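You operate a simulated robot arm through the tools that you are given. There is no shell and no other tool. Be economical: measure what you need, move in short steps, check, and stop when the job is done.

The job below is to be done with a simulated robot arm. You get a single attempt, and the scene is never put back.

TASK
Measure the shaft in the caliper and put it in the blue tray with its matching bush.
Fine: open the caliper wide again; the other bushes stay.
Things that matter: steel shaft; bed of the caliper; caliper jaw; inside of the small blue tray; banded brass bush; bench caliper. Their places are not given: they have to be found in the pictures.

Only the result counts: the job must be done as asked and must still hold three seconds after the hand-in. Knocking over, shifting, dropping, spilling or breaking anything else fails it.

THE ROBOT
A 6-joint arm with a two-finger parallel gripper, fixed in place. Base frame: the origin is at the foot of the arm, x ahead of it, y to its left, z up; the work surface is at about z = 0. Lengths are in m, angles in rad, forces in N, time in s.
With the tool pointing down near the work surface it reaches from about 0.14 to 0.58 m from the base axis. Its first joint turns from -1.152 to 1.152 rad. Payload 2.1 kg.
Tool frame: the origin (TCP) lies between the finger pads and is the grasp point; the fingertips stand 0.03 m ahead of it; z points along the fingers, y is the line along which they close. The gripper opens to 0.094 m. The fingers are 0.028 m wide and 0.01 m thick; the gripper's body (0.05 by 0.096 m) begins 0.055 m behind the TCP.
Orientation is that of the tool frame in the base frame, as [roll, pitch, yaw] about the fixed x, y, z axes, in that order (R = Rz(yaw) Ry(pitch) Rx(roll)). With the fingers straight down and closing along the base's y, the tool's x points along the base's -x, its y along +y and its z along -z.

THE INTERFACE
- The arm moves only by the tool arm_command. Its arguments are lists of equal length, an entry for each row: "slide": the shift along the base's x, y, z in m, a list of three; "angular": the turn, a rotation vector about the base's x, y, z in rad, a list of three. In form: {"slide": [[x, y, z], ...], "angular": [[rx, ry, rz], ...]}. A call has 1 to 10 rows; each row is the pose to reach, as a shift and turn from the pose commanded when the call began. "claw" is the finger opening in m, from 0 to 0.094, set as the call begins (left out, the last holds). Rows are played at 5 a second. More than 0.05 m and 0.15 rad between two rows, or a gripper value outside its range, and nothing of the call is played. A pose out of reach is approached as far as the arm can. The call stops where the force on the tool passes 70 N (or 10 N more than at its start, if that is more) or the arm is blocked; 0.2 s more then pass. The fingers move at their own pace (about 0.072 m/s each) and stop on an object; they squeeze with about 33 N. The grip force told is the motor's: it shows also when the fingers shut on nothing. Time passes only in rows, and 0.2 s behind the last, so rows that repeat a pose let the fingers close. The reply holds the time, the measured pose of the TCP, the force on the tool along the base axes, the opening and the grip force, in the units named above and with some noise.
- Cameras (640 x 400 px; columns grow to the right, rows downward): "scene" is fixed at [0.0555, -0.367, 0.5011]; the picture's right is [0.81, -0.58, 0.00], its down [-0.33, -0.47, -0.82] and it looks along [0.48, 0.67, -0.57] (base axes); focal length 222 px, centre (320, 200). "wrist" rides on the gripper at [0.076, 0.014, -0.103] in the tool frame; the picture's right is [-0.18, 0.98, 0.00], its down [-0.75, -0.14, -0.64] and it looks along [-0.63, -0.12, 0.77] (tool axes); focal length 243 px, centre (320, 200).
- camera(camera): a new picture of that camera. The clock stands still meanwhile.
- point_at(camera, pixels): for up to 12 pixels [column, row] of the newest picture of that camera ("zoom" is the newest enlarged one), the place [x, y, z] in the base frame of the surface seen there, good to about 0.003 m, but the place of the scene camera against the robot may be out by one fixed shift of up to 0.018 m in any direction. The clock stands still meanwhile.
- enlarge(camera, box): a new picture of the part [left, top, right, bottom] of that camera's present view, enlarged. The clock stands still meanwhile.
- close_job(): hands the job in; it is judged then, once.

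Go step by step. Measure first, check grasps and placings, and put right what went wrong. The budget is 80 turns and 46 pictures, counting those below and the enlarged ones. Unless the task says otherwise, let go and move clear before handing in, and close with one line.

The tools are called after ">>>" by a JSON object that holds its "method" and its "body". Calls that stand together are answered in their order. arm_command: Moves the arm, as the interface text tells. Its arguments: {"type":"object","properties":{"slide":{"type":"array","items":{"type":"array","items":{"type":"number"}}},"angular":{"type":"array","items":{"type":"array","items":{"type":"number"}}},"claw":{"type":"number"}},"required":["slide","angular"]} The other tools are called the same way: camera (camera) takes a picture; point_at (camera, pixels) gives the place of the surface under pixels of a picture; enlarge (camera, box) takes an enlarged picture of a part of a camera's view; close_job () hands the job in.

At the start:

```text
t: 0.0
position: [0.2558, 0.102, 0.3662]
tool_rot: [3.14, -0.001, -3.14]
contact_force: [-0.2, 0.1, 0.3]
finger_gap: 0.094
gripper_force: 0.1
```

scene: 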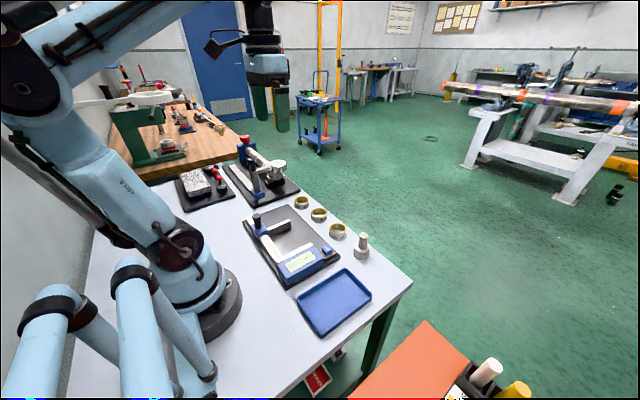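
wrist: 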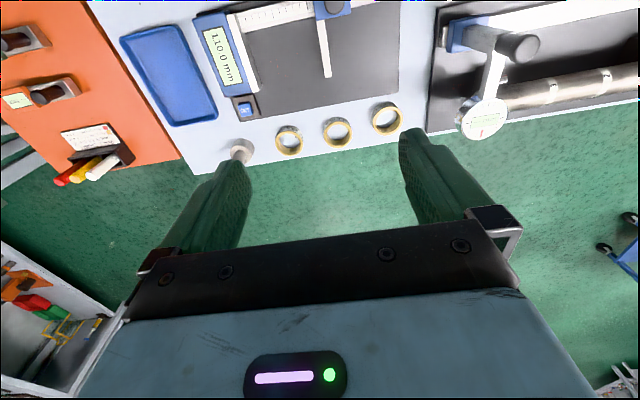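

The scene shows the caliper near (290,245), the blue tray at (335,300), three bushes at (300,202), (318,215), (338,231), and the shaft at (361,245). I'll enlarge the work area in both views.

>>> {"method": "enlarge", "body": {"camera": "scene", "box": [220, 180, 400, 340]}}

>>> {"method": "enlarge", "body": {"camera": "wrist", "box": [110, 0, 440, 200]}}

```text
2.50 times, centred on (310, 260) of scene
```

zoom: 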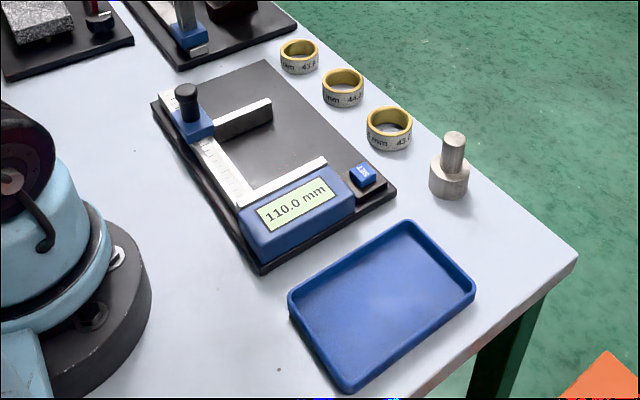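

```text
1.94 times, centred on (275, 100) of wrist
```

zoom: 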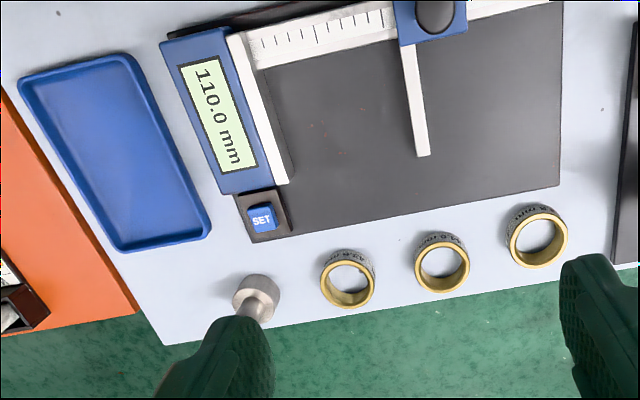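

The display reads 110.0 mm, and each bush's band has a size printed on it. I'll zoom on the bush labels and the shaft, and locate the main points.

>>> {"method": "enlarge", "body": {"camera": "scene", "box": [290, 190, 380, 262]}}

>>> {"method": "point_at", "body": {"camera": "wrist", "pixels": [[290, 148], [337, 132], [386, 118], [242, 146], [322, 40], [326, 75], [335, 5], [260, 80], [245, 107], [128, 38], [178, 123], [215, 117]]}}

```text
5.56 times, centred on (335, 226) of scene
```

zoom: 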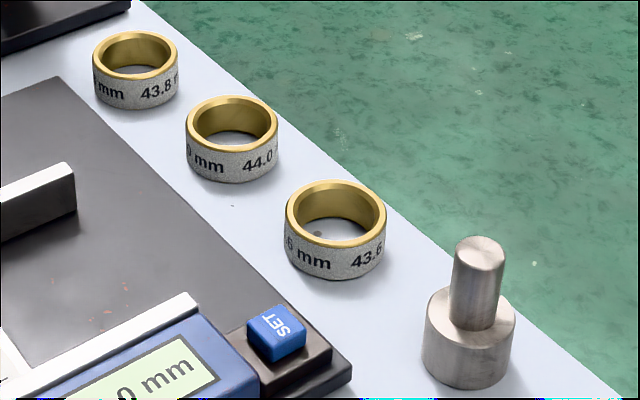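

```text
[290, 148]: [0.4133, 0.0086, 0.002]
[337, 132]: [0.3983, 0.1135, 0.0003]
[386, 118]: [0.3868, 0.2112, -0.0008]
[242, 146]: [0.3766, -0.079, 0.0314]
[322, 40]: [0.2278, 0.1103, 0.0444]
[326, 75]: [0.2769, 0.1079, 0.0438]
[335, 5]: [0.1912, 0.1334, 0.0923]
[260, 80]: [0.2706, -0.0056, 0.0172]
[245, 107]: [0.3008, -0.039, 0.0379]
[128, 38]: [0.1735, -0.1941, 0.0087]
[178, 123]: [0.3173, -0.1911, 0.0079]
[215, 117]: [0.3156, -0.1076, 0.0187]
```

The bushes read 43.8 (far), 44.0 (middle) and 43.6 (near). I'll measure the shaft and knob in this zoom, then shift the arm back for a clearer wrist view.

>>> {"method": "point_at", "body": {"camera": "zoom", "pixels": [[481, 245], [478, 320], [440, 305], [467, 384], [335, 186], [335, 242], [335, 275], [278, 325], [231, 102], [136, 37], [40, 180], [100, 250]]}}

>>> {"method": "arm_command", "body": {"slide": [[-0.03, -0.03, 0], [-0.06, -0.06, 0]], "angular": [[0, 0, 0], [0, 0, 0]]}}

>>> {"method": "camera", "body": {"camera": "wrist"}}

```text
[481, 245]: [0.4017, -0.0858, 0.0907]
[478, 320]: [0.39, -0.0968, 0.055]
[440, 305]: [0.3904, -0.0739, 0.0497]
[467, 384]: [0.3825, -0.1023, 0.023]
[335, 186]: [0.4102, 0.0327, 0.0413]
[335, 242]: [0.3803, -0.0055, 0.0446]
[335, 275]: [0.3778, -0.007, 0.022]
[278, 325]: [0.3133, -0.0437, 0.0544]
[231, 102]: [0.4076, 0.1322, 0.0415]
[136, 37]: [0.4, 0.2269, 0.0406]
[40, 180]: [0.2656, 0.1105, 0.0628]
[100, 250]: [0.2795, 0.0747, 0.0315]
```

```text
t: 0.6
position: [0.1959, 0.0411, 0.3667]
tool_rot: [3.139, 0.002, 3.141]
contact_force: [0.0, 0.1, 0.2]
finger_gap: 0.0939
gripper_force: 0.1
```

```text
40 pictures are left
```

wrist: 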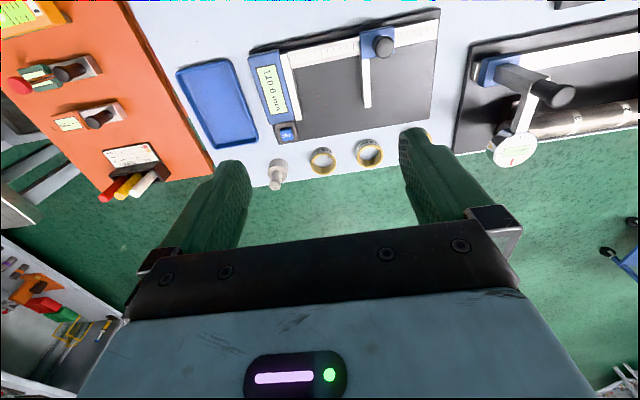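

The wrist now sees the shaft at (277,175), the knob at (384,46), and the jaws. I'll enlarge this view to get precise points.

>>> {"method": "enlarge", "body": {"camera": "wrist", "box": [240, 0, 448, 130]}}

>>> {"method": "point_at", "body": {"camera": "wrist", "pixels": [[278, 164], [278, 168], [277, 173], [276, 181], [275, 186], [270, 164], [287, 164], [384, 44], [384, 50], [365, 80], [365, 105], [320, 100]]}}

```text
3.08 times, centred on (344, 65) of wrist
```

zoom: 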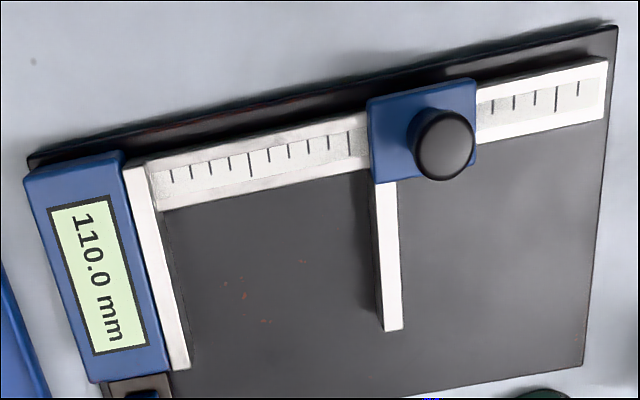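

```text
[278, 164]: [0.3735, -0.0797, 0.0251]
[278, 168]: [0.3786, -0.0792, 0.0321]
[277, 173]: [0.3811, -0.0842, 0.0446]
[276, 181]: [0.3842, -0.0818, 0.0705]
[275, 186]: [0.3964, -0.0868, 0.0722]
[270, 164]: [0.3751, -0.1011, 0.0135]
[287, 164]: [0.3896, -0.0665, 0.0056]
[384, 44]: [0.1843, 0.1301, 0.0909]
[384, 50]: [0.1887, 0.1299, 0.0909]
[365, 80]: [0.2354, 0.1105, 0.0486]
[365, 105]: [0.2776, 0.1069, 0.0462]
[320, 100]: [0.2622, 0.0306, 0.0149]
```

Bed is about z=0.015, jaw tops about 0.047, shaft top about 0.073. Now points along the jaws, slider, knob, and bed edges in the zoom.

>>> {"method": "point_at", "body": {"camera": "zoom", "pixels": [[380, 260], [399, 260], [392, 324], [182, 355], [145, 185], [168, 290], [444, 120], [442, 160], [415, 145], [472, 145], [580, 355], [250, 190]]}}

>>> {"method": "enlarge", "body": {"camera": "scene", "box": [235, 195, 345, 290]}}

```text
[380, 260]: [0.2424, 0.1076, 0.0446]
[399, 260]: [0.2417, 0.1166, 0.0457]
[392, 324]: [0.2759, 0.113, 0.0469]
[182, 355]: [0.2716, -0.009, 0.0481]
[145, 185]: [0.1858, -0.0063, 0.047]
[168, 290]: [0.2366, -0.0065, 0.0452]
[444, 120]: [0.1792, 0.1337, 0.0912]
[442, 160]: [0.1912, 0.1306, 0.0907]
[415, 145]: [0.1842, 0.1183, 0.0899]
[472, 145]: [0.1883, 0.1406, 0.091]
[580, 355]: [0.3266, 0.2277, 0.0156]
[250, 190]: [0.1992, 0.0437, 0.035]
```

```text
4.21 times, centred on (290, 242) of scene
```

zoom: 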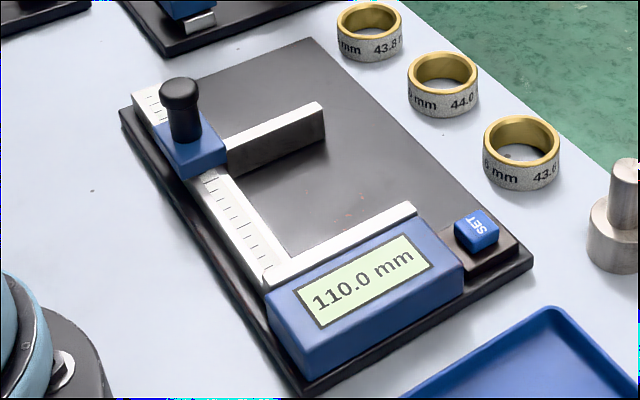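

Fixed jaw face is y≈-0.003, moving face y≈0.107, and the knob is at about (0.186, 0.130), top z 0.091. I'll check the caliper's zero first by closing it empty, so I move above the knob and look.

>>> {"method": "arm_command", "body": {"slide": [[-0.005, 0.045, 0], [-0.01, 0.089, -0.01], [-0.01, 0.089, -0.055], [-0.01, 0.089, -0.1], [-0.01, 0.089, -0.145], [-0.01, 0.089, -0.19]], "angular": [[0, 0, 0], [0, 0, 0], [0, 0, 0], [0, 0, 0], [0, 0, 0], [0, 0, 0]], "claw": 0.06}}

>>> {"method": "camera", "body": {"camera": "scene"}}

```text
t: 2.0
position: [0.1856, 0.1295, 0.1769]
tool_rot: [3.14, 0.002, 3.141]
contact_force: [-0.4, 0.2, -0.2]
finger_gap: 0.0598
gripper_force: 0.0
```

```text
37 pictures are left
```

scene: 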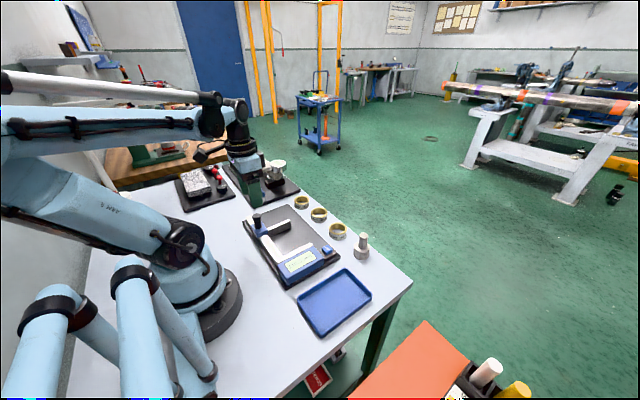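

The fingers (245,185) hang above the knob (257,217). I'll descend to z≈0.092 and close.

>>> {"method": "arm_command", "body": {"slide": [[0, 0, -0.04], [0, 0, -0.075], [0, 0, -0.085]], "angular": [[0, 0, 0], [0, 0, 0], [0, 0, 0]]}}

>>> {"method": "arm_command", "body": {"slide": [[0, 0, 0], [0, 0, 0], [0, 0, 0]], "angular": [[0, 0, 0], [0, 0, 0], [0, 0, 0]], "claw": 0.0}}

>>> {"method": "enlarge", "body": {"camera": "scene", "box": [200, 150, 350, 290]}}

```text
t: 2.8
position: [0.1851, 0.1311, 0.0923]
tool_rot: [3.14, 0.001, -3.141]
contact_force: [0.5, -0.7, 0.1]
finger_gap: 0.0598
gripper_force: 0.0
```

```text
t: 3.6
position: [0.1853, 0.1304, 0.0921]
tool_rot: [3.141, 0.001, -3.141]
contact_force: [3.7, -1.3, -0.6]
finger_gap: 0.0256
gripper_force: 32.8
```

```text
2.86 times, centred on (275, 220) of scene
```

zoom: 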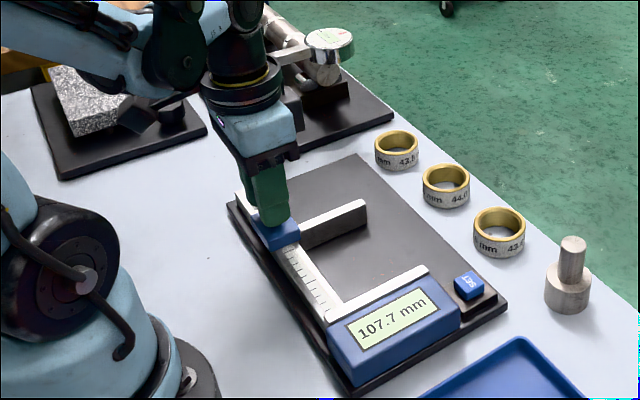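

The knob is held (gap 0.0256) and the display follows: 107.7 mm. I'll slide toward the fixed jaw about 0.10 m.

>>> {"method": "arm_command", "body": {"slide": [[0, -0.015, 0], [0, -0.03, 0], [0, -0.045, 0], [0, -0.06, 0], [0, -0.075, 0], [0, -0.09, 0], [0, -0.1, 0]], "angular": [[0, 0, 0], [0, 0, 0], [0, 0, 0], [0, 0, 0], [0, 0, 0], [0, 0, 0], [0, 0, 0]]}}

>>> {"method": "arm_command", "body": {"slide": [[0, -0.003, 0], [0, -0.006, 0], [0, -0.008, 0], [0, -0.01, 0], [0, -0.012, 0]], "angular": [[0, 0, 0], [0, 0, 0], [0, 0, 0], [0, 0, 0], [0, 0, 0]]}}

>>> {"method": "enlarge", "body": {"camera": "scene", "box": [220, 180, 340, 290]}}

```text
t: 5.2
position: [0.1869, 0.031, 0.0902]
tool_rot: [3.14, 0.0, -3.14]
contact_force: [-10.1, 0.3, 17.1]
finger_gap: 0.0259
gripper_force: 32.9
```

```text
t: 6.4
position: [0.1852, 0.0214, 0.0913]
tool_rot: [3.126, 0.002, -3.139]
contact_force: [-8.0, 42.8, 0.1]
finger_gap: 0.0264
gripper_force: 33.2
```

```text
3.64 times, centred on (280, 235) of scene
```

zoom: 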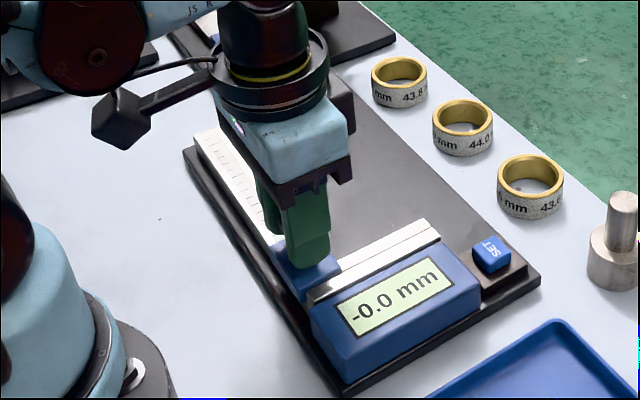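

The display shows -0.0 mm with the jaws shut (42.8 N), so the caliper's zero is true. I'll open it wide again and release.

>>> {"method": "arm_command", "body": {"slide": [[0, 0.015, 0], [0, 0.03, 0], [0, 0.045, 0], [0, 0.06, 0], [0, 0.075, 0], [0, 0.09, 0], [0, 0.105, 0], [0, 0.112, 0], [0, 0.114, 0]], "angular": [[0, 0, 0], [0, 0, 0], [0, 0, 0], [0, 0, 0], [0, 0, 0], [0, 0, 0], [0, 0, 0], [0, 0, 0], [0, 0, 0]]}}

>>> {"method": "arm_command", "body": {"slide": [[0, 0, 0], [0, 0, 0], [0, 0, 0.03], [0, 0, 0.07], [0, 0, 0.11]], "angular": [[0, 0, 0], [0, 0, 0], [0, 0, 0], [0, 0, 0], [0, 0, 0]], "claw": 0.06}}

>>> {"method": "camera", "body": {"camera": "wrist"}}

```text
t: 8.4
position: [0.185, 0.1314, 0.092]
tool_rot: [3.138, 0.004, 3.141]
contact_force: [11.7, -1.4, 9.9]
finger_gap: 0.0257
gripper_force: 33.4
```

```text
t: 9.6
position: [0.1868, 0.1302, 0.203]
tool_rot: [3.139, 0.001, -3.141]
contact_force: [-0.5, 0.6, -0.5]
finger_gap: 0.0601
gripper_force: 0.1
```

```text
34 pictures are left
```

wrist: 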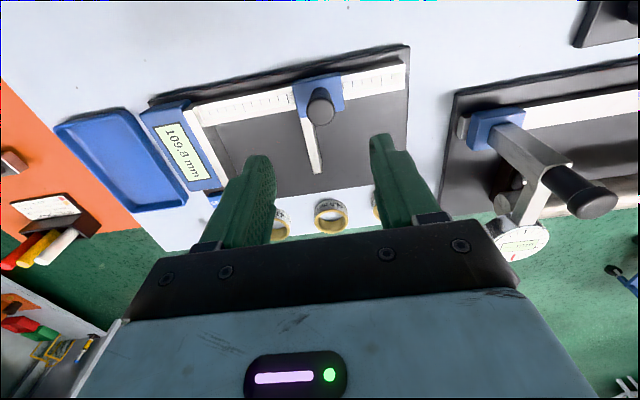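

The caliper is at 109.8 mm, wide open. Next I move toward the shaft for a close wrist view before gripping its neck.

>>> {"method": "arm_command", "body": {"slide": [[0, -0.04, 0.02], [0.01, -0.08, 0.04], [0.03, -0.12, 0.05], [0.05, -0.16, 0.05], [0.06, -0.2, 0.05], [0.07, -0.215, 0.05]], "angular": [[0, 0, 0], [0, 0, 0], [0, 0, 0], [0, 0, 0], [0, 0, 0], [0, 0, 0]], "claw": 0.094}}

>>> {"method": "camera", "body": {"camera": "wrist"}}

```text
t: 11.0
position: [0.2557, -0.0823, 0.2501]
tool_rot: [3.14, 0.003, -3.142]
contact_force: [0.7, -0.2, -0.7]
finger_gap: 0.094
gripper_force: 0.2
```

```text
33 pictures are left
```

wrist: 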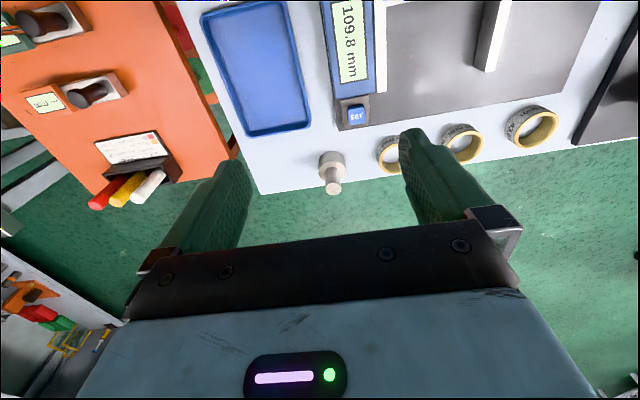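

The shaft is clear at (333,170), its neck top at (334,187). I'll zoom and measure it along with the tray and bushes.

>>> {"method": "enlarge", "body": {"camera": "wrist", "box": [290, 130, 380, 200]}}

>>> {"method": "point_at", "body": {"camera": "wrist", "pixels": [[334, 186], [334, 189], [328, 187], [340, 187], [330, 156], [322, 160], [343, 159], [211, 18], [276, 8], [250, 130], [302, 120], [258, 65]]}}

```text
5.71 times, centred on (335, 165) of wrist
```

zoom: 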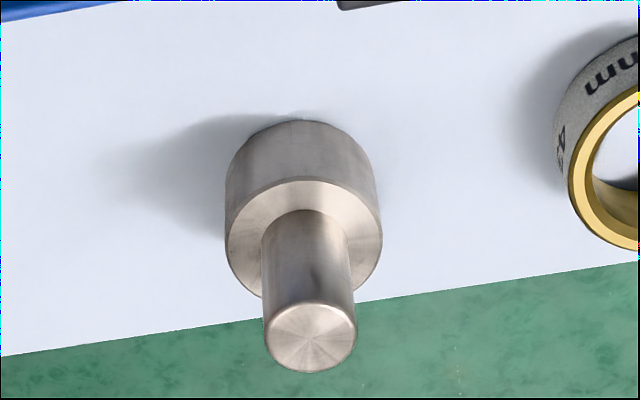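

```text
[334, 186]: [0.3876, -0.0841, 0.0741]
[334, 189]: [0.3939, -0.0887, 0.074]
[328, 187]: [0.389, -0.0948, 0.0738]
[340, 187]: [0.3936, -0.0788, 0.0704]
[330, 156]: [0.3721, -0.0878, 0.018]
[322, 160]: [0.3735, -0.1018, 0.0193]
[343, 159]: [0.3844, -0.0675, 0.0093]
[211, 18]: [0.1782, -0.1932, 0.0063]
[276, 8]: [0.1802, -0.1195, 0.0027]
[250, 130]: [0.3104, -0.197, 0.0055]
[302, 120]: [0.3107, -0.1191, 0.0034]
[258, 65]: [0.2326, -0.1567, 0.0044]
```

The neck's centre is about (0.3925, -0.087), about 22 mm across, with its top at z 0.074. I'll move over it with the claw partly open and descend to z≈0.07.

>>> {"method": "arm_command", "body": {"slide": [[0.04, -0.002, 0], [0.08, -0.004, 0], [0.12, -0.005, 0], [0.1368, -0.005, -0.03], [0.1368, -0.005, -0.07], [0.1368, -0.005, -0.11]], "angular": [[0, 0, 0], [0, 0, 0], [0, 0, 0], [0, 0, 0], [0, 0, 0], [0, 0, 0]], "claw": 0.05}}

>>> {"method": "enlarge", "body": {"camera": "scene", "box": [280, 160, 420, 270]}}

```text
t: 12.4
position: [0.3915, -0.0868, 0.1418]
tool_rot: [3.141, 0.002, -3.14]
contact_force: [-0.8, 0.9, -0.1]
finger_gap: 0.0499
gripper_force: 0.0
```

```text
3.64 times, centred on (350, 215) of scene
```

zoom: 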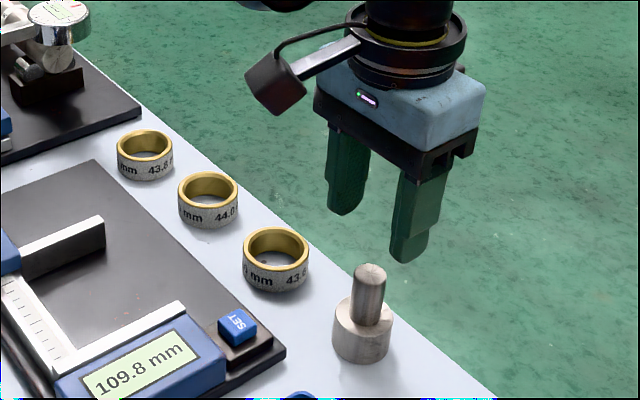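

The fingertips at (348,210) and (405,260) straddle the neck top (370,265). Descending 0.071 and gripping.

>>> {"method": "arm_command", "body": {"slide": [[0, 0, -0.03], [0, 0, -0.055], [0, 0, -0.071]], "angular": [[0, 0, 0], [0, 0, 0], [0, 0, 0]]}}

>>> {"method": "arm_command", "body": {"slide": [[0, 0, 0], [0, 0, 0], [0, 0, 0]], "angular": [[0, 0, 0], [0, 0, 0], [0, 0, 0]], "claw": 0.0}}

>>> {"method": "arm_command", "body": {"slide": [[0, 0, 0.03], [0, 0, 0.07], [0, 0, 0.1]], "angular": [[0, 0, 0], [0, 0, 0], [0, 0, 0]]}}

>>> {"method": "enlarge", "body": {"camera": "scene", "box": [280, 160, 420, 270]}}

```text
t: 13.2
position: [0.3923, -0.0883, 0.0703]
tool_rot: [3.14, 0.002, -3.14]
contact_force: [-0.5, -0.5, 0.1]
finger_gap: 0.0501
gripper_force: 0.2
```

```text
t: 14.0
position: [0.3908, -0.0885, 0.0716]
tool_rot: [3.14, 0.001, -3.141]
contact_force: [0.5, -1.2, 0.6]
finger_gap: 0.0234
gripper_force: 33.1
```

```text
t: 14.8
position: [0.3902, -0.0903, 0.1713]
tool_rot: [3.14, 0.003, -3.141]
contact_force: [-0.2, -0.3, -4.1]
finger_gap: 0.0234
gripper_force: 33.0
```

```text
3.64 times, centred on (350, 215) of scene
```

zoom: 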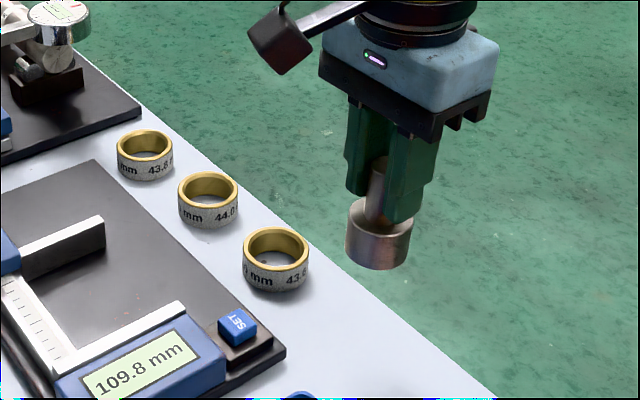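

The shaft is held (gap 0.0234, weight about 4 N). I'll carry it over the caliper bed to about (0.245, 0.024) and lower it near the bed.

>>> {"method": "arm_command", "body": {"slide": [[-0.035, 0.027, 0], [-0.07, 0.054, 0], [-0.105, 0.081, 0], [-0.14, 0.106, 0], [-0.1476, 0.111, 0], [-0.1476, 0.111, -0.04], [-0.1476, 0.111, -0.055]], "angular": [[0, 0, 0], [0, 0, 0], [0, 0, 0], [0, 0, 0], [0, 0, 0], [0, 0, 0], [0, 0, 0]]}}

>>> {"method": "enlarge", "body": {"camera": "scene", "box": [220, 170, 350, 290]}}

>>> {"method": "camera", "body": {"camera": "wrist"}}

```text
t: 16.4
position: [0.2442, 0.0243, 0.1156]
tool_rot: [3.14, 0.002, -3.141]
contact_force: [-0.2, 0.4, -4.9]
finger_gap: 0.0233
gripper_force: 32.8
```

```text
3.33 times, centred on (285, 230) of scene
```

zoom: 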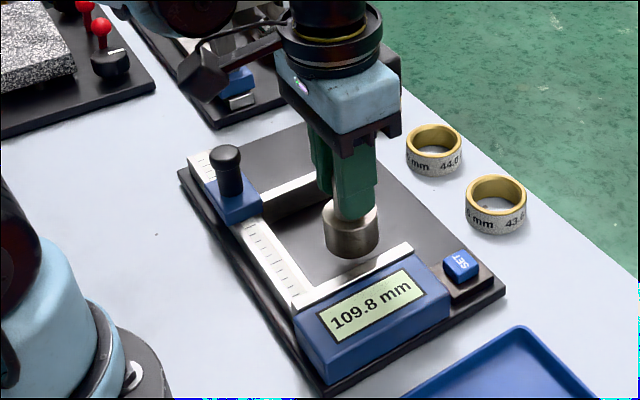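

```text
28 pictures are left
```

wrist: 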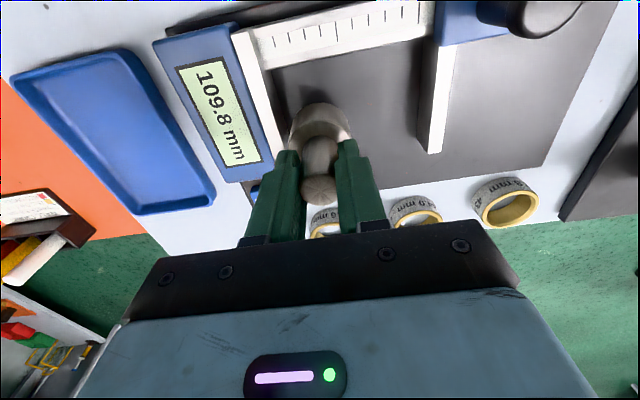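

The shaft hangs over the bed right beside the fixed jaw with a few mm gap. I'll lower gently.

>>> {"method": "arm_command", "body": {"slide": [[0, 0, -0.012], [0, 0, -0.022], [0, 0, -0.026], [0, 0, -0.028], [0, 0, -0.029]], "angular": [[0, 0, 0], [0, 0, 0], [0, 0, 0], [0, 0, 0], [0, 0, 0]]}}

>>> {"method": "enlarge", "body": {"camera": "scene", "box": [240, 190, 340, 290]}}

```text
t: 17.6
position: [0.2454, 0.0241, 0.0873]
tool_rot: [-3.141, 0.003, 3.141]
contact_force: [-0.1, -4.3, 16.9]
finger_gap: 0.0231
gripper_force: 32.4
```

```text
4.00 times, centred on (290, 240) of scene
```

zoom: 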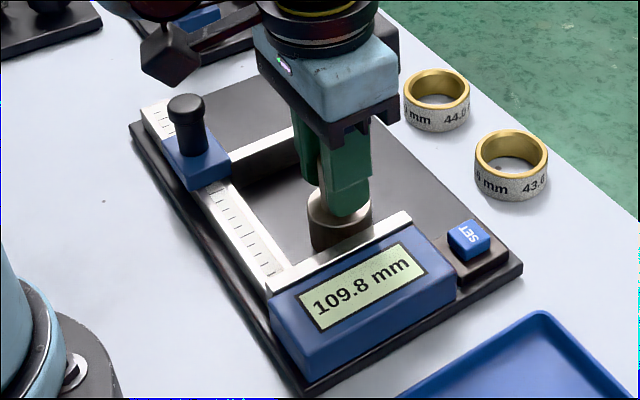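

Contact force of 17 N shows it is resting on the bed. Release, lift, and check.

>>> {"method": "arm_command", "body": {"slide": [[0, 0, 0], [0, 0, 0], [0, 0, 0.02], [0, 0, 0.06], [0, 0, 0.1]], "angular": [[0, 0, 0], [0, 0, 0], [0, 0, 0], [0, 0, 0], [0, 0, 0]], "claw": 0.05}}

>>> {"method": "arm_command", "body": {"slide": [[-0.02, 0.035, 0], [-0.04, 0.07, 0], [-0.059, 0.108, 0]], "angular": [[0, 0, 0], [0, 0, 0], [0, 0, 0]], "claw": 0.06}}

>>> {"method": "camera", "body": {"camera": "wrist"}}

```text
t: 18.8
position: [0.244, 0.0236, 0.188]
tool_rot: [3.14, 0.001, 3.141]
contact_force: [-0.8, 0.1, 0.0]
finger_gap: 0.05
gripper_force: 0.0
```

```text
t: 19.6
position: [0.1841, 0.1333, 0.1861]
tool_rot: [3.139, 0.001, 3.141]
contact_force: [1.1, 0.2, -0.7]
finger_gap: 0.0601
gripper_force: 0.1
```

```text
26 pictures are left
```

wrist: 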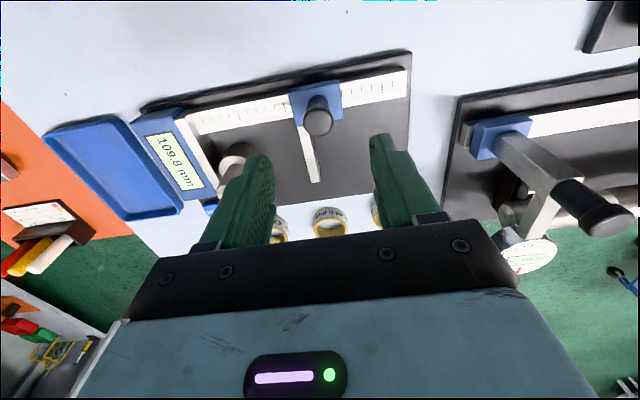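

The shaft stands upright at (235,155) in the bed, and the claw is over the knob (317,115). Descend and grip the knob.

>>> {"method": "arm_command", "body": {"slide": [[0, 0, -0.04], [0, 0, -0.08], [0, 0, -0.094]], "angular": [[0, 0, 0], [0, 0, 0], [0, 0, 0]]}}

>>> {"method": "arm_command", "body": {"slide": [[0, 0, 0], [0, 0, 0], [0, 0, 0]], "angular": [[0, 0, 0], [0, 0, 0], [0, 0, 0]], "claw": 0.0}}

>>> {"method": "arm_command", "body": {"slide": [[0, -0.012, 0], [0, -0.024, 0], [0, -0.036, 0], [0, -0.048, 0], [0, -0.055, 0]], "angular": [[0, 0, 0], [0, 0, 0], [0, 0, 0], [0, 0, 0], [0, 0, 0]]}}

>>> {"method": "enlarge", "body": {"camera": "scene", "box": [220, 180, 340, 290]}}

```text
t: 20.4
position: [0.1844, 0.1331, 0.0913]
tool_rot: [3.139, 0.001, -3.142]
contact_force: [-0.1, 0.3, 0.1]
finger_gap: 0.0602
gripper_force: 0.1
```

```text
t: 21.2
position: [0.1841, 0.1313, 0.091]
tool_rot: [3.14, 0.003, -3.141]
contact_force: [10.5, 0.1, 1.4]
finger_gap: 0.0259
gripper_force: 32.8
```

```text
t: 22.4
position: [0.1857, 0.0765, 0.0922]
tool_rot: [3.14, 0.0, -3.14]
contact_force: [-11.5, 2.0, -0.5]
finger_gap: 0.0257
gripper_force: 32.8
```

```text
3.64 times, centred on (280, 235) of scene
```

zoom: 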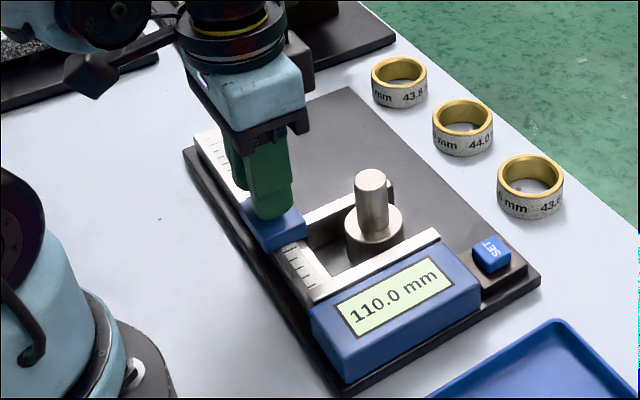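

The jaw is nearly at the shaft, but the display still says 110.0 — perhaps it lags. I'll close the last 11 mm or so gently and look again.

>>> {"method": "arm_command", "body": {"slide": [[0, -0.003, 0], [0, -0.006, 0], [0, -0.008, 0], [0, -0.01, 0], [0, -0.011, 0], [0, -0.012, 0], [0, -0.013, 0], [0, -0.0135, 0]], "angular": [[0, 0, 0], [0, 0, 0], [0, 0, 0], [0, 0, 0], [0, 0, 0], [0, 0, 0], [0, 0, 0], [0, 0, 0]]}}

>>> {"method": "enlarge", "body": {"camera": "scene", "box": [220, 180, 340, 290]}}

```text
t: 24.2
position: [0.1856, 0.0635, 0.0943]
tool_rot: [3.131, 0.002, -3.14]
contact_force: [-7.9, 31.4, 0.8]
finger_gap: 0.026
gripper_force: 32.9
```

```text
3.64 times, centred on (280, 235) of scene
```

zoom: 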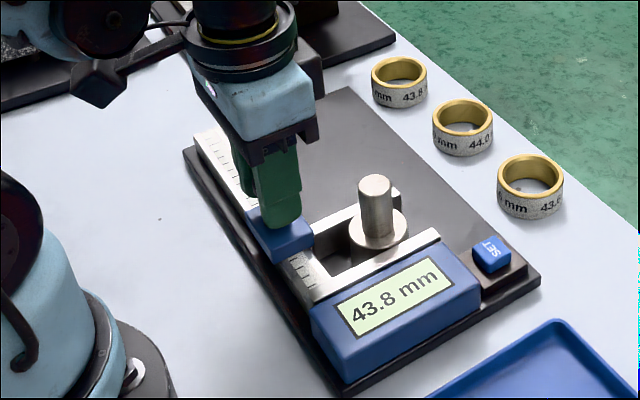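

The display now reads 43.8 mm with the jaws squeezing the shaft (31 N). Because it lags, I'll hold still a moment, then re-read up close.

>>> {"method": "arm_command", "body": {"slide": [[0, 0, 0], [0, 0, 0], [0, 0, 0], [0, 0, 0], [0, 0, 0], [0, 0, 0]], "angular": [[0, 0, 0], [0, 0, 0], [0, 0, 0], [0, 0, 0], [0, 0, 0], [0, 0, 0]]}}

>>> {"method": "enlarge", "body": {"camera": "scene", "box": [255, 215, 325, 285]}}

```text
t: 25.6
position: [0.1856, 0.0644, 0.0943]
tool_rot: [3.132, 0.001, -3.14]
contact_force: [7.1, 35.8, 0.5]
finger_gap: 0.0258
gripper_force: 33.3
```

```text
5.71 times, centred on (290, 250) of scene
```

zoom: 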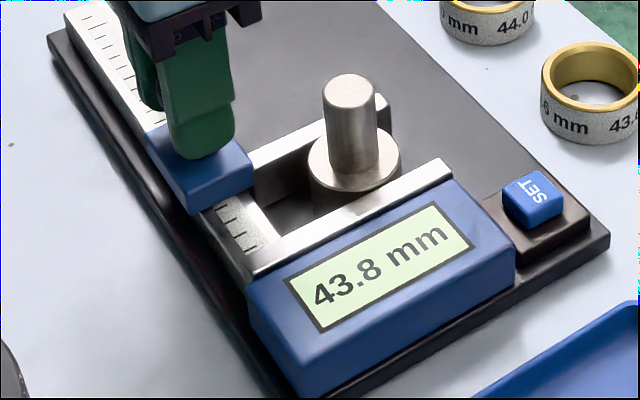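

The reading is a steady 43.8 mm, so the far bush (marked 43.8) is the match. I'll open the caliper wide again and release the knob.

>>> {"method": "arm_command", "body": {"slide": [[0, 0.01, 0], [0, 0.022, 0], [0, 0.034, 0], [0, 0.046, 0], [0, 0.058, 0], [0, 0.066, 0], [0, 0.07, 0]], "angular": [[0, 0, 0], [0, 0, 0], [0, 0, 0], [0, 0, 0], [0, 0, 0], [0, 0, 0], [0, 0, 0]]}}

>>> {"method": "arm_command", "body": {"slide": [[0, 0, 0], [0, 0, 0], [0, 0, 0.03], [0, 0, 0.07], [0, 0, 0.1]], "angular": [[0, 0, 0], [0, 0, 0], [0, 0, 0], [0, 0, 0], [0, 0, 0]], "claw": 0.06}}

>>> {"method": "arm_command", "body": {"slide": [[-0.01, -0.04, 0.02], [-0.03, -0.08, 0.04], [-0.04, -0.11, 0.05]], "angular": [[0, 0, 0], [0, 0, 0], [0, 0, 0]], "claw": 0.094}}

>>> {"method": "camera", "body": {"camera": "wrist"}}

>>> {"method": "enlarge", "body": {"camera": "scene", "box": [220, 180, 340, 290]}}

```text
t: 27.2
position: [0.1867, 0.1315, 0.0918]
tool_rot: [3.141, 0.001, 3.141]
contact_force: [-1.3, -0.6, 4.0]
finger_gap: 0.0257
gripper_force: 33.3
```

```text
t: 28.4
position: [0.1869, 0.1312, 0.1937]
tool_rot: [3.14, 0.002, 3.141]
contact_force: [-0.1, -0.3, -0.5]
finger_gap: 0.0597
gripper_force: 0.0
```

```text
t: 29.2
position: [0.1457, 0.021, 0.244]
tool_rot: [3.139, 0.002, -3.139]
contact_force: [0.1, 0.6, 0.2]
finger_gap: 0.094
gripper_force: 0.0
```

```text
22 pictures are left
```

wrist: 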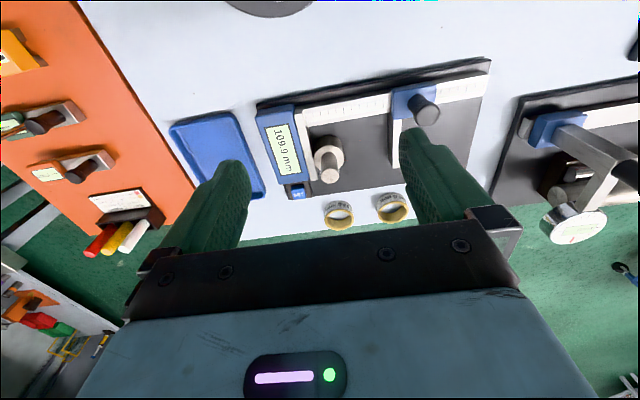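

```text
3.64 times, centred on (280, 235) of scene
```

zoom: 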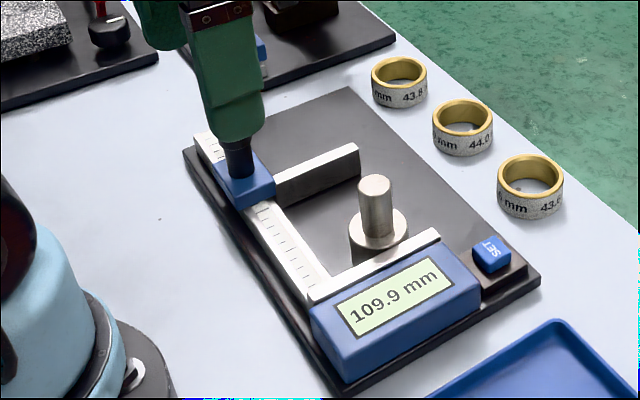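

The caliper reads 109.9, open wide, with the shaft upright on the bed. I'll locate the shaft's neck top at (329,176) and the bush rims.

>>> {"method": "point_at", "body": {"camera": "wrist", "pixels": [[329, 175], [329, 178], [323, 176], [335, 176], [330, 150], [394, 212], [378, 208], [339, 217], [176, 128], [262, 190], [232, 115], [215, 150]]}}

```text
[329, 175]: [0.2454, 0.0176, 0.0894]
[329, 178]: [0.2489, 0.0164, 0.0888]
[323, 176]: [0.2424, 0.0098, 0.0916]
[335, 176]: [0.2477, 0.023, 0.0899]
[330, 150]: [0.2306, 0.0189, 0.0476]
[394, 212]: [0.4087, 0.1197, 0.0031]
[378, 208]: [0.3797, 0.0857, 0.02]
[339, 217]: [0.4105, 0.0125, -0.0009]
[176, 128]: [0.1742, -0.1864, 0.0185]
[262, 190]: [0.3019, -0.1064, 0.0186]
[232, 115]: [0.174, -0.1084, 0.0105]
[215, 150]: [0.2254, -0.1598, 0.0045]
```

The neck's centre is about (0.2455, 0.018). Moving over it and gripping at z≈0.087.

>>> {"method": "arm_command", "body": {"slide": [[0.04, -0.002, 0], [0.08, -0.004, 0], [0.0995, -0.005, 0], [0.0995, -0.005, -0.045], [0.0995, -0.005, -0.09], [0.0995, -0.005, -0.13], [0.0995, -0.005, -0.154]], "angular": [[0, 0, 0], [0, 0, 0], [0, 0, 0], [0, 0, 0], [0, 0, 0], [0, 0, 0], [0, 0, 0]], "claw": 0.05}}

>>> {"method": "arm_command", "body": {"slide": [[0, 0, 0], [0, 0, 0], [0, 0, 0]], "angular": [[0, 0, 0], [0, 0, 0], [0, 0, 0]], "claw": 0.0}}

>>> {"method": "arm_command", "body": {"slide": [[0, 0, 0.02], [0, 0, 0.05], [0, 0, 0.08]], "angular": [[0, 0, 0], [0, 0, 0], [0, 0, 0]]}}

>>> {"method": "enlarge", "body": {"camera": "scene", "box": [220, 170, 380, 340]}}

```text
t: 30.8
position: [0.2437, 0.0182, 0.0867]
tool_rot: [3.14, 0.001, -3.141]
contact_force: [-0.5, 0.6, -0.8]
finger_gap: 0.0502
gripper_force: 0.0
```

```text
t: 31.6
position: [0.2427, 0.0202, 0.0884]
tool_rot: [3.14, 0.001, 3.141]
contact_force: [0.2, 0.0, -0.2]
finger_gap: 0.0233
gripper_force: 33.4
```

```text
t: 32.4
position: [0.243, 0.0182, 0.168]
tool_rot: [3.139, 0.002, -3.141]
contact_force: [-0.2, 0.1, -3.6]
finger_gap: 0.0233
gripper_force: 33.5
```

```text
2.35 times, centred on (300, 255) of scene
```

zoom: 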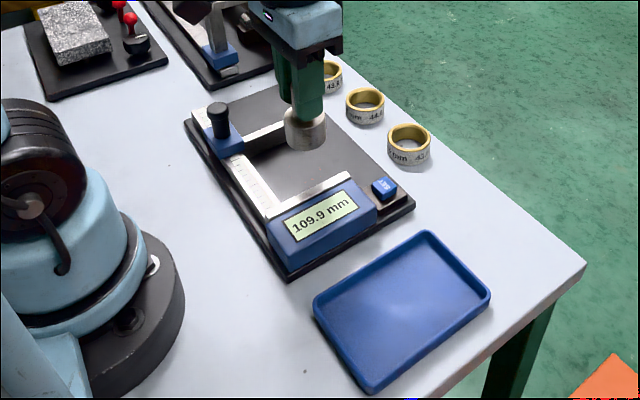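

The shaft is held again. The tray interior is about x 0.18–0.31, y -0.192 to -0.115, so I'll set the shaft upright at (0.210, -0.154), leaving room for the bush.

>>> {"method": "arm_command", "body": {"slide": [[-0.007, -0.04, 0], [-0.014, -0.08, 0], [-0.022, -0.12, 0], [-0.03, -0.155, 0], [-0.0355, -0.1725, 0], [-0.0355, -0.1725, -0.04], [-0.0355, -0.1725, -0.065]], "angular": [[0, 0, 0], [0, 0, 0], [0, 0, 0], [0, 0, 0], [0, 0, 0], [0, 0, 0], [0, 0, 0]]}}

>>> {"method": "enlarge", "body": {"camera": "scene", "box": [270, 220, 390, 340]}}

>>> {"method": "camera", "body": {"camera": "wrist"}}

```text
t: 34.0
position: [0.2101, -0.1543, 0.1028]
tool_rot: [3.139, 0.003, -3.141]
contact_force: [-0.3, 0.4, -4.4]
finger_gap: 0.0232
gripper_force: 33.1
```

```text
3.33 times, centred on (330, 280) of scene
```

zoom: 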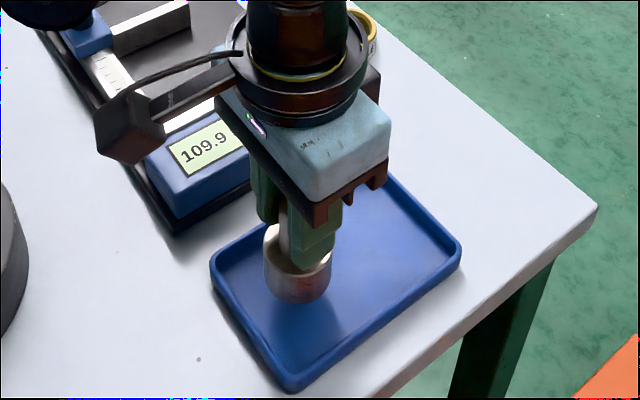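

```text
18 pictures are left
```

wrist: 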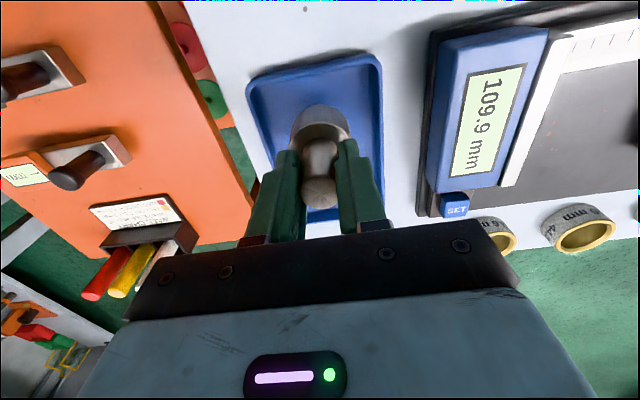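

The shaft hangs inside the tray's near end with clearance. Lowering gently to contact.

>>> {"method": "arm_command", "body": {"slide": [[0, 0, -0.012], [0, 0, -0.02], [0, 0, -0.024], [0, 0, -0.026], [0, 0, -0.027]], "angular": [[0, 0, 0], [0, 0, 0], [0, 0, 0], [0, 0, 0], [0, 0, 0]]}}

```text
t: 35.2
position: [0.2098, -0.1561, 0.0755]
tool_rot: [3.141, 0.002, 3.14]
contact_force: [0.0, 0.0, -3.9]
finger_gap: 0.0233
gripper_force: 32.9
```

No contact yet (force still -3.9 N), so a few more millimetres down.

>>> {"method": "arm_command", "body": {"slide": [[0, 0, -0.001], [0, 0, -0.002], [0, 0, -0.003]], "angular": [[0, 0, 0], [0, 0, 0], [0, 0, 0]]}}

```text
t: 36.0
position: [0.2097, -0.1543, 0.0732]
tool_rot: [-3.141, 0.002, 3.139]
contact_force: [0.1, -1.2, 20.6]
finger_gap: 0.0229
gripper_force: 33.2
```

Contact at 20 N: the shaft is on the tray floor. Release, lift, and move to a viewing pose for the far bush.

>>> {"method": "arm_command", "body": {"slide": [[0, 0, 0.001], [0, 0, 0.001], [0, 0, 0.03], [0, 0, 0.07], [0, 0, 0.11], [0, 0, 0.15], [0, 0, 0.177]], "angular": [[0, 0, 0], [0, 0, 0], [0, 0, 0], [0, 0, 0], [0, 0, 0], [0, 0, 0], [0, 0, 0]], "claw": 0.045}}

>>> {"method": "arm_command", "body": {"slide": [[0.006, 0.045, 0], [0.012, 0.09, 0], [0.018, 0.135, 0], [0.024, 0.18, 0], [0.03, 0.225, 0], [0.036, 0.27, 0], [0.042, 0.315, 0], [0.05, 0.36, 0]], "angular": [[0, 0, 0], [0, 0, 0], [0, 0, 0], [0, 0, 0], [0, 0, 0], [0, 0, 0], [0, 0, 0], [0, 0, 0]], "claw": 0.094}}

>>> {"method": "camera", "body": {"camera": "wrist"}}

>>> {"method": "enlarge", "body": {"camera": "scene", "box": [250, 180, 390, 340]}}

```text
t: 37.6
position: [0.2086, -0.1536, 0.2513]
tool_rot: [3.138, 0.001, 3.141]
contact_force: [-0.7, -0.1, 0.6]
finger_gap: 0.0451
gripper_force: 0.0
```

```text
t: 39.4
position: [0.2581, 0.2073, 0.2507]
tool_rot: [3.138, 0.003, 3.141]
contact_force: [-0.3, 0.9, 0.6]
finger_gap: 0.094
gripper_force: 0.1
```

```text
17 pictures are left
```

wrist: 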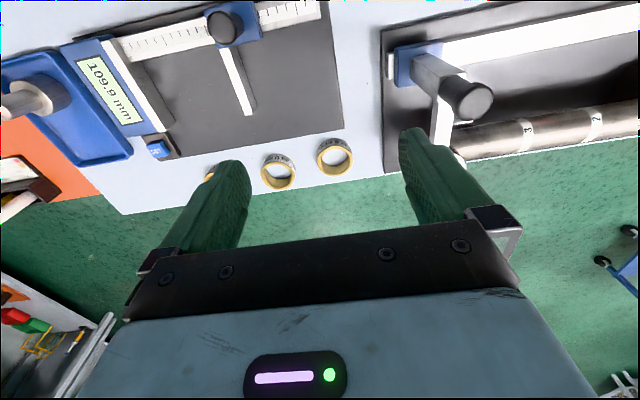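

```text
2.50 times, centred on (320, 260) of scene
```

zoom: 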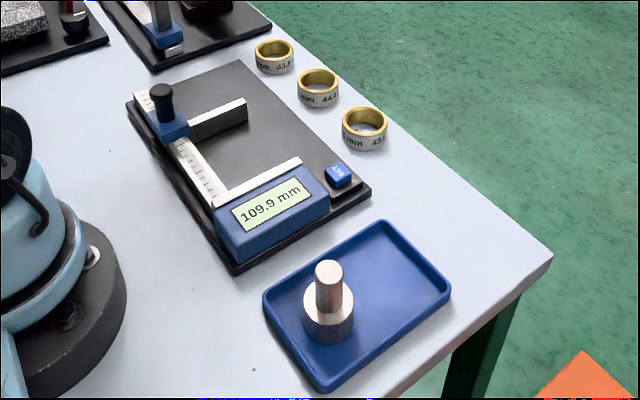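

The shaft stands in the tray. The matching bush is at (334,157) in the wrist view; I'll zoom and measure it.

>>> {"method": "enlarge", "body": {"camera": "wrist", "box": [295, 125, 375, 190]}}

>>> {"method": "enlarge", "body": {"camera": "scene", "box": [285, 190, 335, 225]}}

>>> {"method": "point_at", "body": {"camera": "wrist", "pixels": [[318, 158], [352, 158], [334, 142], [335, 175], [335, 177], [333, 147], [333, 155], [324, 140], [345, 140], [322, 170], [347, 170], [335, 165]]}}

```text
6.15 times, centred on (335, 158) of wrist
```

zoom: 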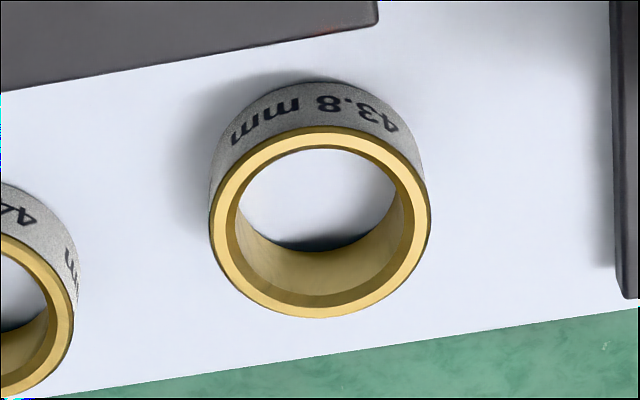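

```text
11.43 times, centred on (310, 208) of scene
```

zoom: 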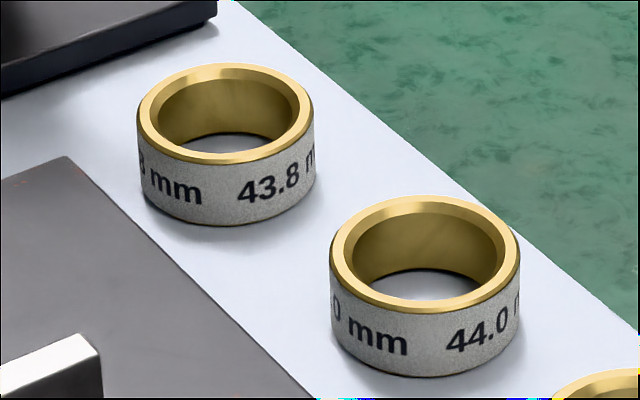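

```text
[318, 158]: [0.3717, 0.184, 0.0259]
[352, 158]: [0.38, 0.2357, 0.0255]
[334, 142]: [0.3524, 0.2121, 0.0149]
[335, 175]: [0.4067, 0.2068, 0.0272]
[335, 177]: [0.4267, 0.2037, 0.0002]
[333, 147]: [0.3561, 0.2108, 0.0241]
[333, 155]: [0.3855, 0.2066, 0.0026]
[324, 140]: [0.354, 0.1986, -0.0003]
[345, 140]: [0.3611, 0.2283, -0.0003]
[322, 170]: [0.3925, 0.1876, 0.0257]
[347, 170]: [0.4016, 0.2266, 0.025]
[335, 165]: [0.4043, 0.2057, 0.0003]
```

The bush's centre is about (0.381, 0.208), OD about 0.055 and height 0.026. I'll check clearance to the neighbouring dial stand before descending.

>>> {"method": "point_at", "body": {"camera": "wrist", "pixels": [[385, 168], [384, 100], [392, 65], [458, 158], [443, 145], [438, 120], [470, 100], [455, 130], [278, 172], [295, 172]]}}

```text
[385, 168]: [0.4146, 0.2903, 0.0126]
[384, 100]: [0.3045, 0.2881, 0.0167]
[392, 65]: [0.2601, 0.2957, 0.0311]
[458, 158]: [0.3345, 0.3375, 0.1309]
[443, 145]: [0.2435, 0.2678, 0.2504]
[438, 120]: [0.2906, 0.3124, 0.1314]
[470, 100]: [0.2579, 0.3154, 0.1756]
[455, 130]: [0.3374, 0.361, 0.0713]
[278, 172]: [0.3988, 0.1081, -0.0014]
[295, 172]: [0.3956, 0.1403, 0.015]
```

Nearest parts of the dial stand are at y≥0.29 (base) and y≥0.31 (dial), so there's room with a 0.076 opening. Moving above the bush and checking.

>>> {"method": "arm_command", "body": {"slide": [[0.04, 0.001, 0], [0.08, 0.002, 0], [0.121, 0.002, 0], [0.121, 0.002, -0.045], [0.121, 0.002, -0.09], [0.121, 0.002, -0.13], [0.121, 0.002, -0.155]], "angular": [[0, 0, 0], [0, 0, 0], [0, 0, 0], [0, 0, 0], [0, 0, 0], [0, 0, 0], [0, 0, 0]], "claw": 0.076}}

>>> {"method": "camera", "body": {"camera": "wrist"}}

>>> {"method": "enlarge", "body": {"camera": "scene", "box": [260, 150, 360, 230]}}

```text
t: 41.0
position: [0.3802, 0.2066, 0.0975]
tool_rot: [3.141, 0.002, -3.141]
contact_force: [1.1, -0.2, 0.2]
finger_gap: 0.0759
gripper_force: 0.2
```

```text
13 pictures are left
```

wrist: 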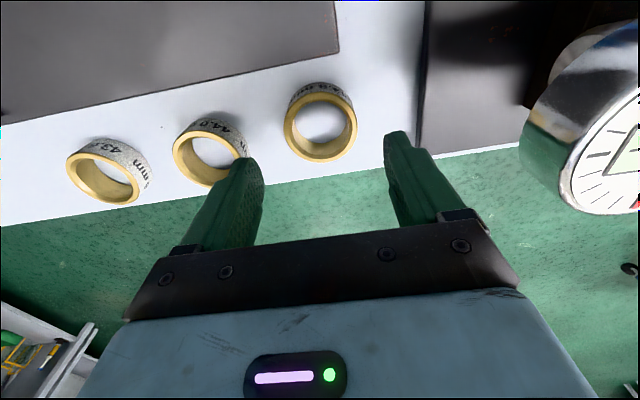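

```text
5.00 times, centred on (310, 190) of scene
```

zoom: 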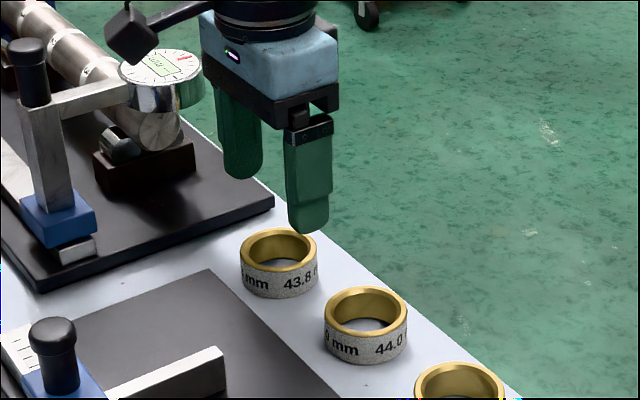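

The bush's rim centre (320,127) works out to about (0.379, 0.208), well aligned. Descend to z≈0.049 so only the top is gripped, and close.

>>> {"method": "arm_command", "body": {"slide": [[-0.002, 0, -0.025], [-0.002, 0, -0.04], [-0.002, 0, -0.046]], "angular": [[0, 0, 0], [0, 0, 0], [0, 0, 0]]}}

>>> {"method": "arm_command", "body": {"slide": [[0, 0, 0], [0, 0, 0], [0, 0, 0]], "angular": [[0, 0, 0], [0, 0, 0], [0, 0, 0]], "claw": 0.03}}

>>> {"method": "arm_command", "body": {"slide": [[0, 0, 0.01], [0, 0, 0.04], [0, 0, 0.08], [0, 0, 0.11]], "angular": [[0, 0, 0], [0, 0, 0], [0, 0, 0], [0, 0, 0]]}}

>>> {"method": "enlarge", "body": {"camera": "scene", "box": [260, 130, 360, 230]}}

```text
t: 41.8
position: [0.3792, 0.2071, 0.0491]
tool_rot: [3.14, 0.002, -3.141]
contact_force: [0.2, -0.5, -1.1]
finger_gap: 0.076
gripper_force: 0.0
```

```text
t: 42.6
position: [0.3785, 0.2061, 0.0484]
tool_rot: [3.14, 0.001, 3.142]
contact_force: [-0.1, 0.3, 0.0]
finger_gap: 0.055
gripper_force: 33.0
```

```text
t: 43.6
position: [0.3799, 0.2047, 0.16]
tool_rot: [3.14, 0.003, -3.141]
contact_force: [0.2, 0.3, -2.7]
finger_gap: 0.0549
gripper_force: 33.4
```

```text
4.00 times, centred on (310, 180) of scene
```

zoom: 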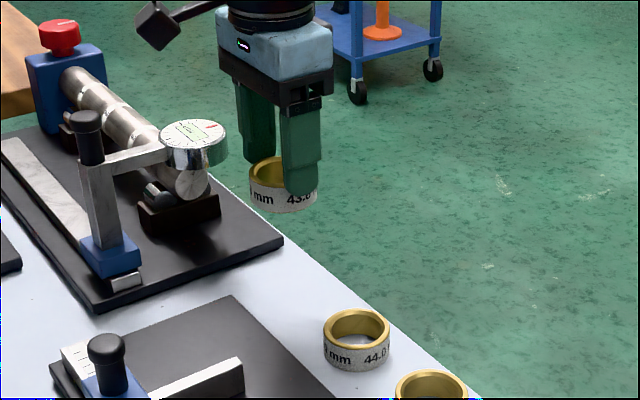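

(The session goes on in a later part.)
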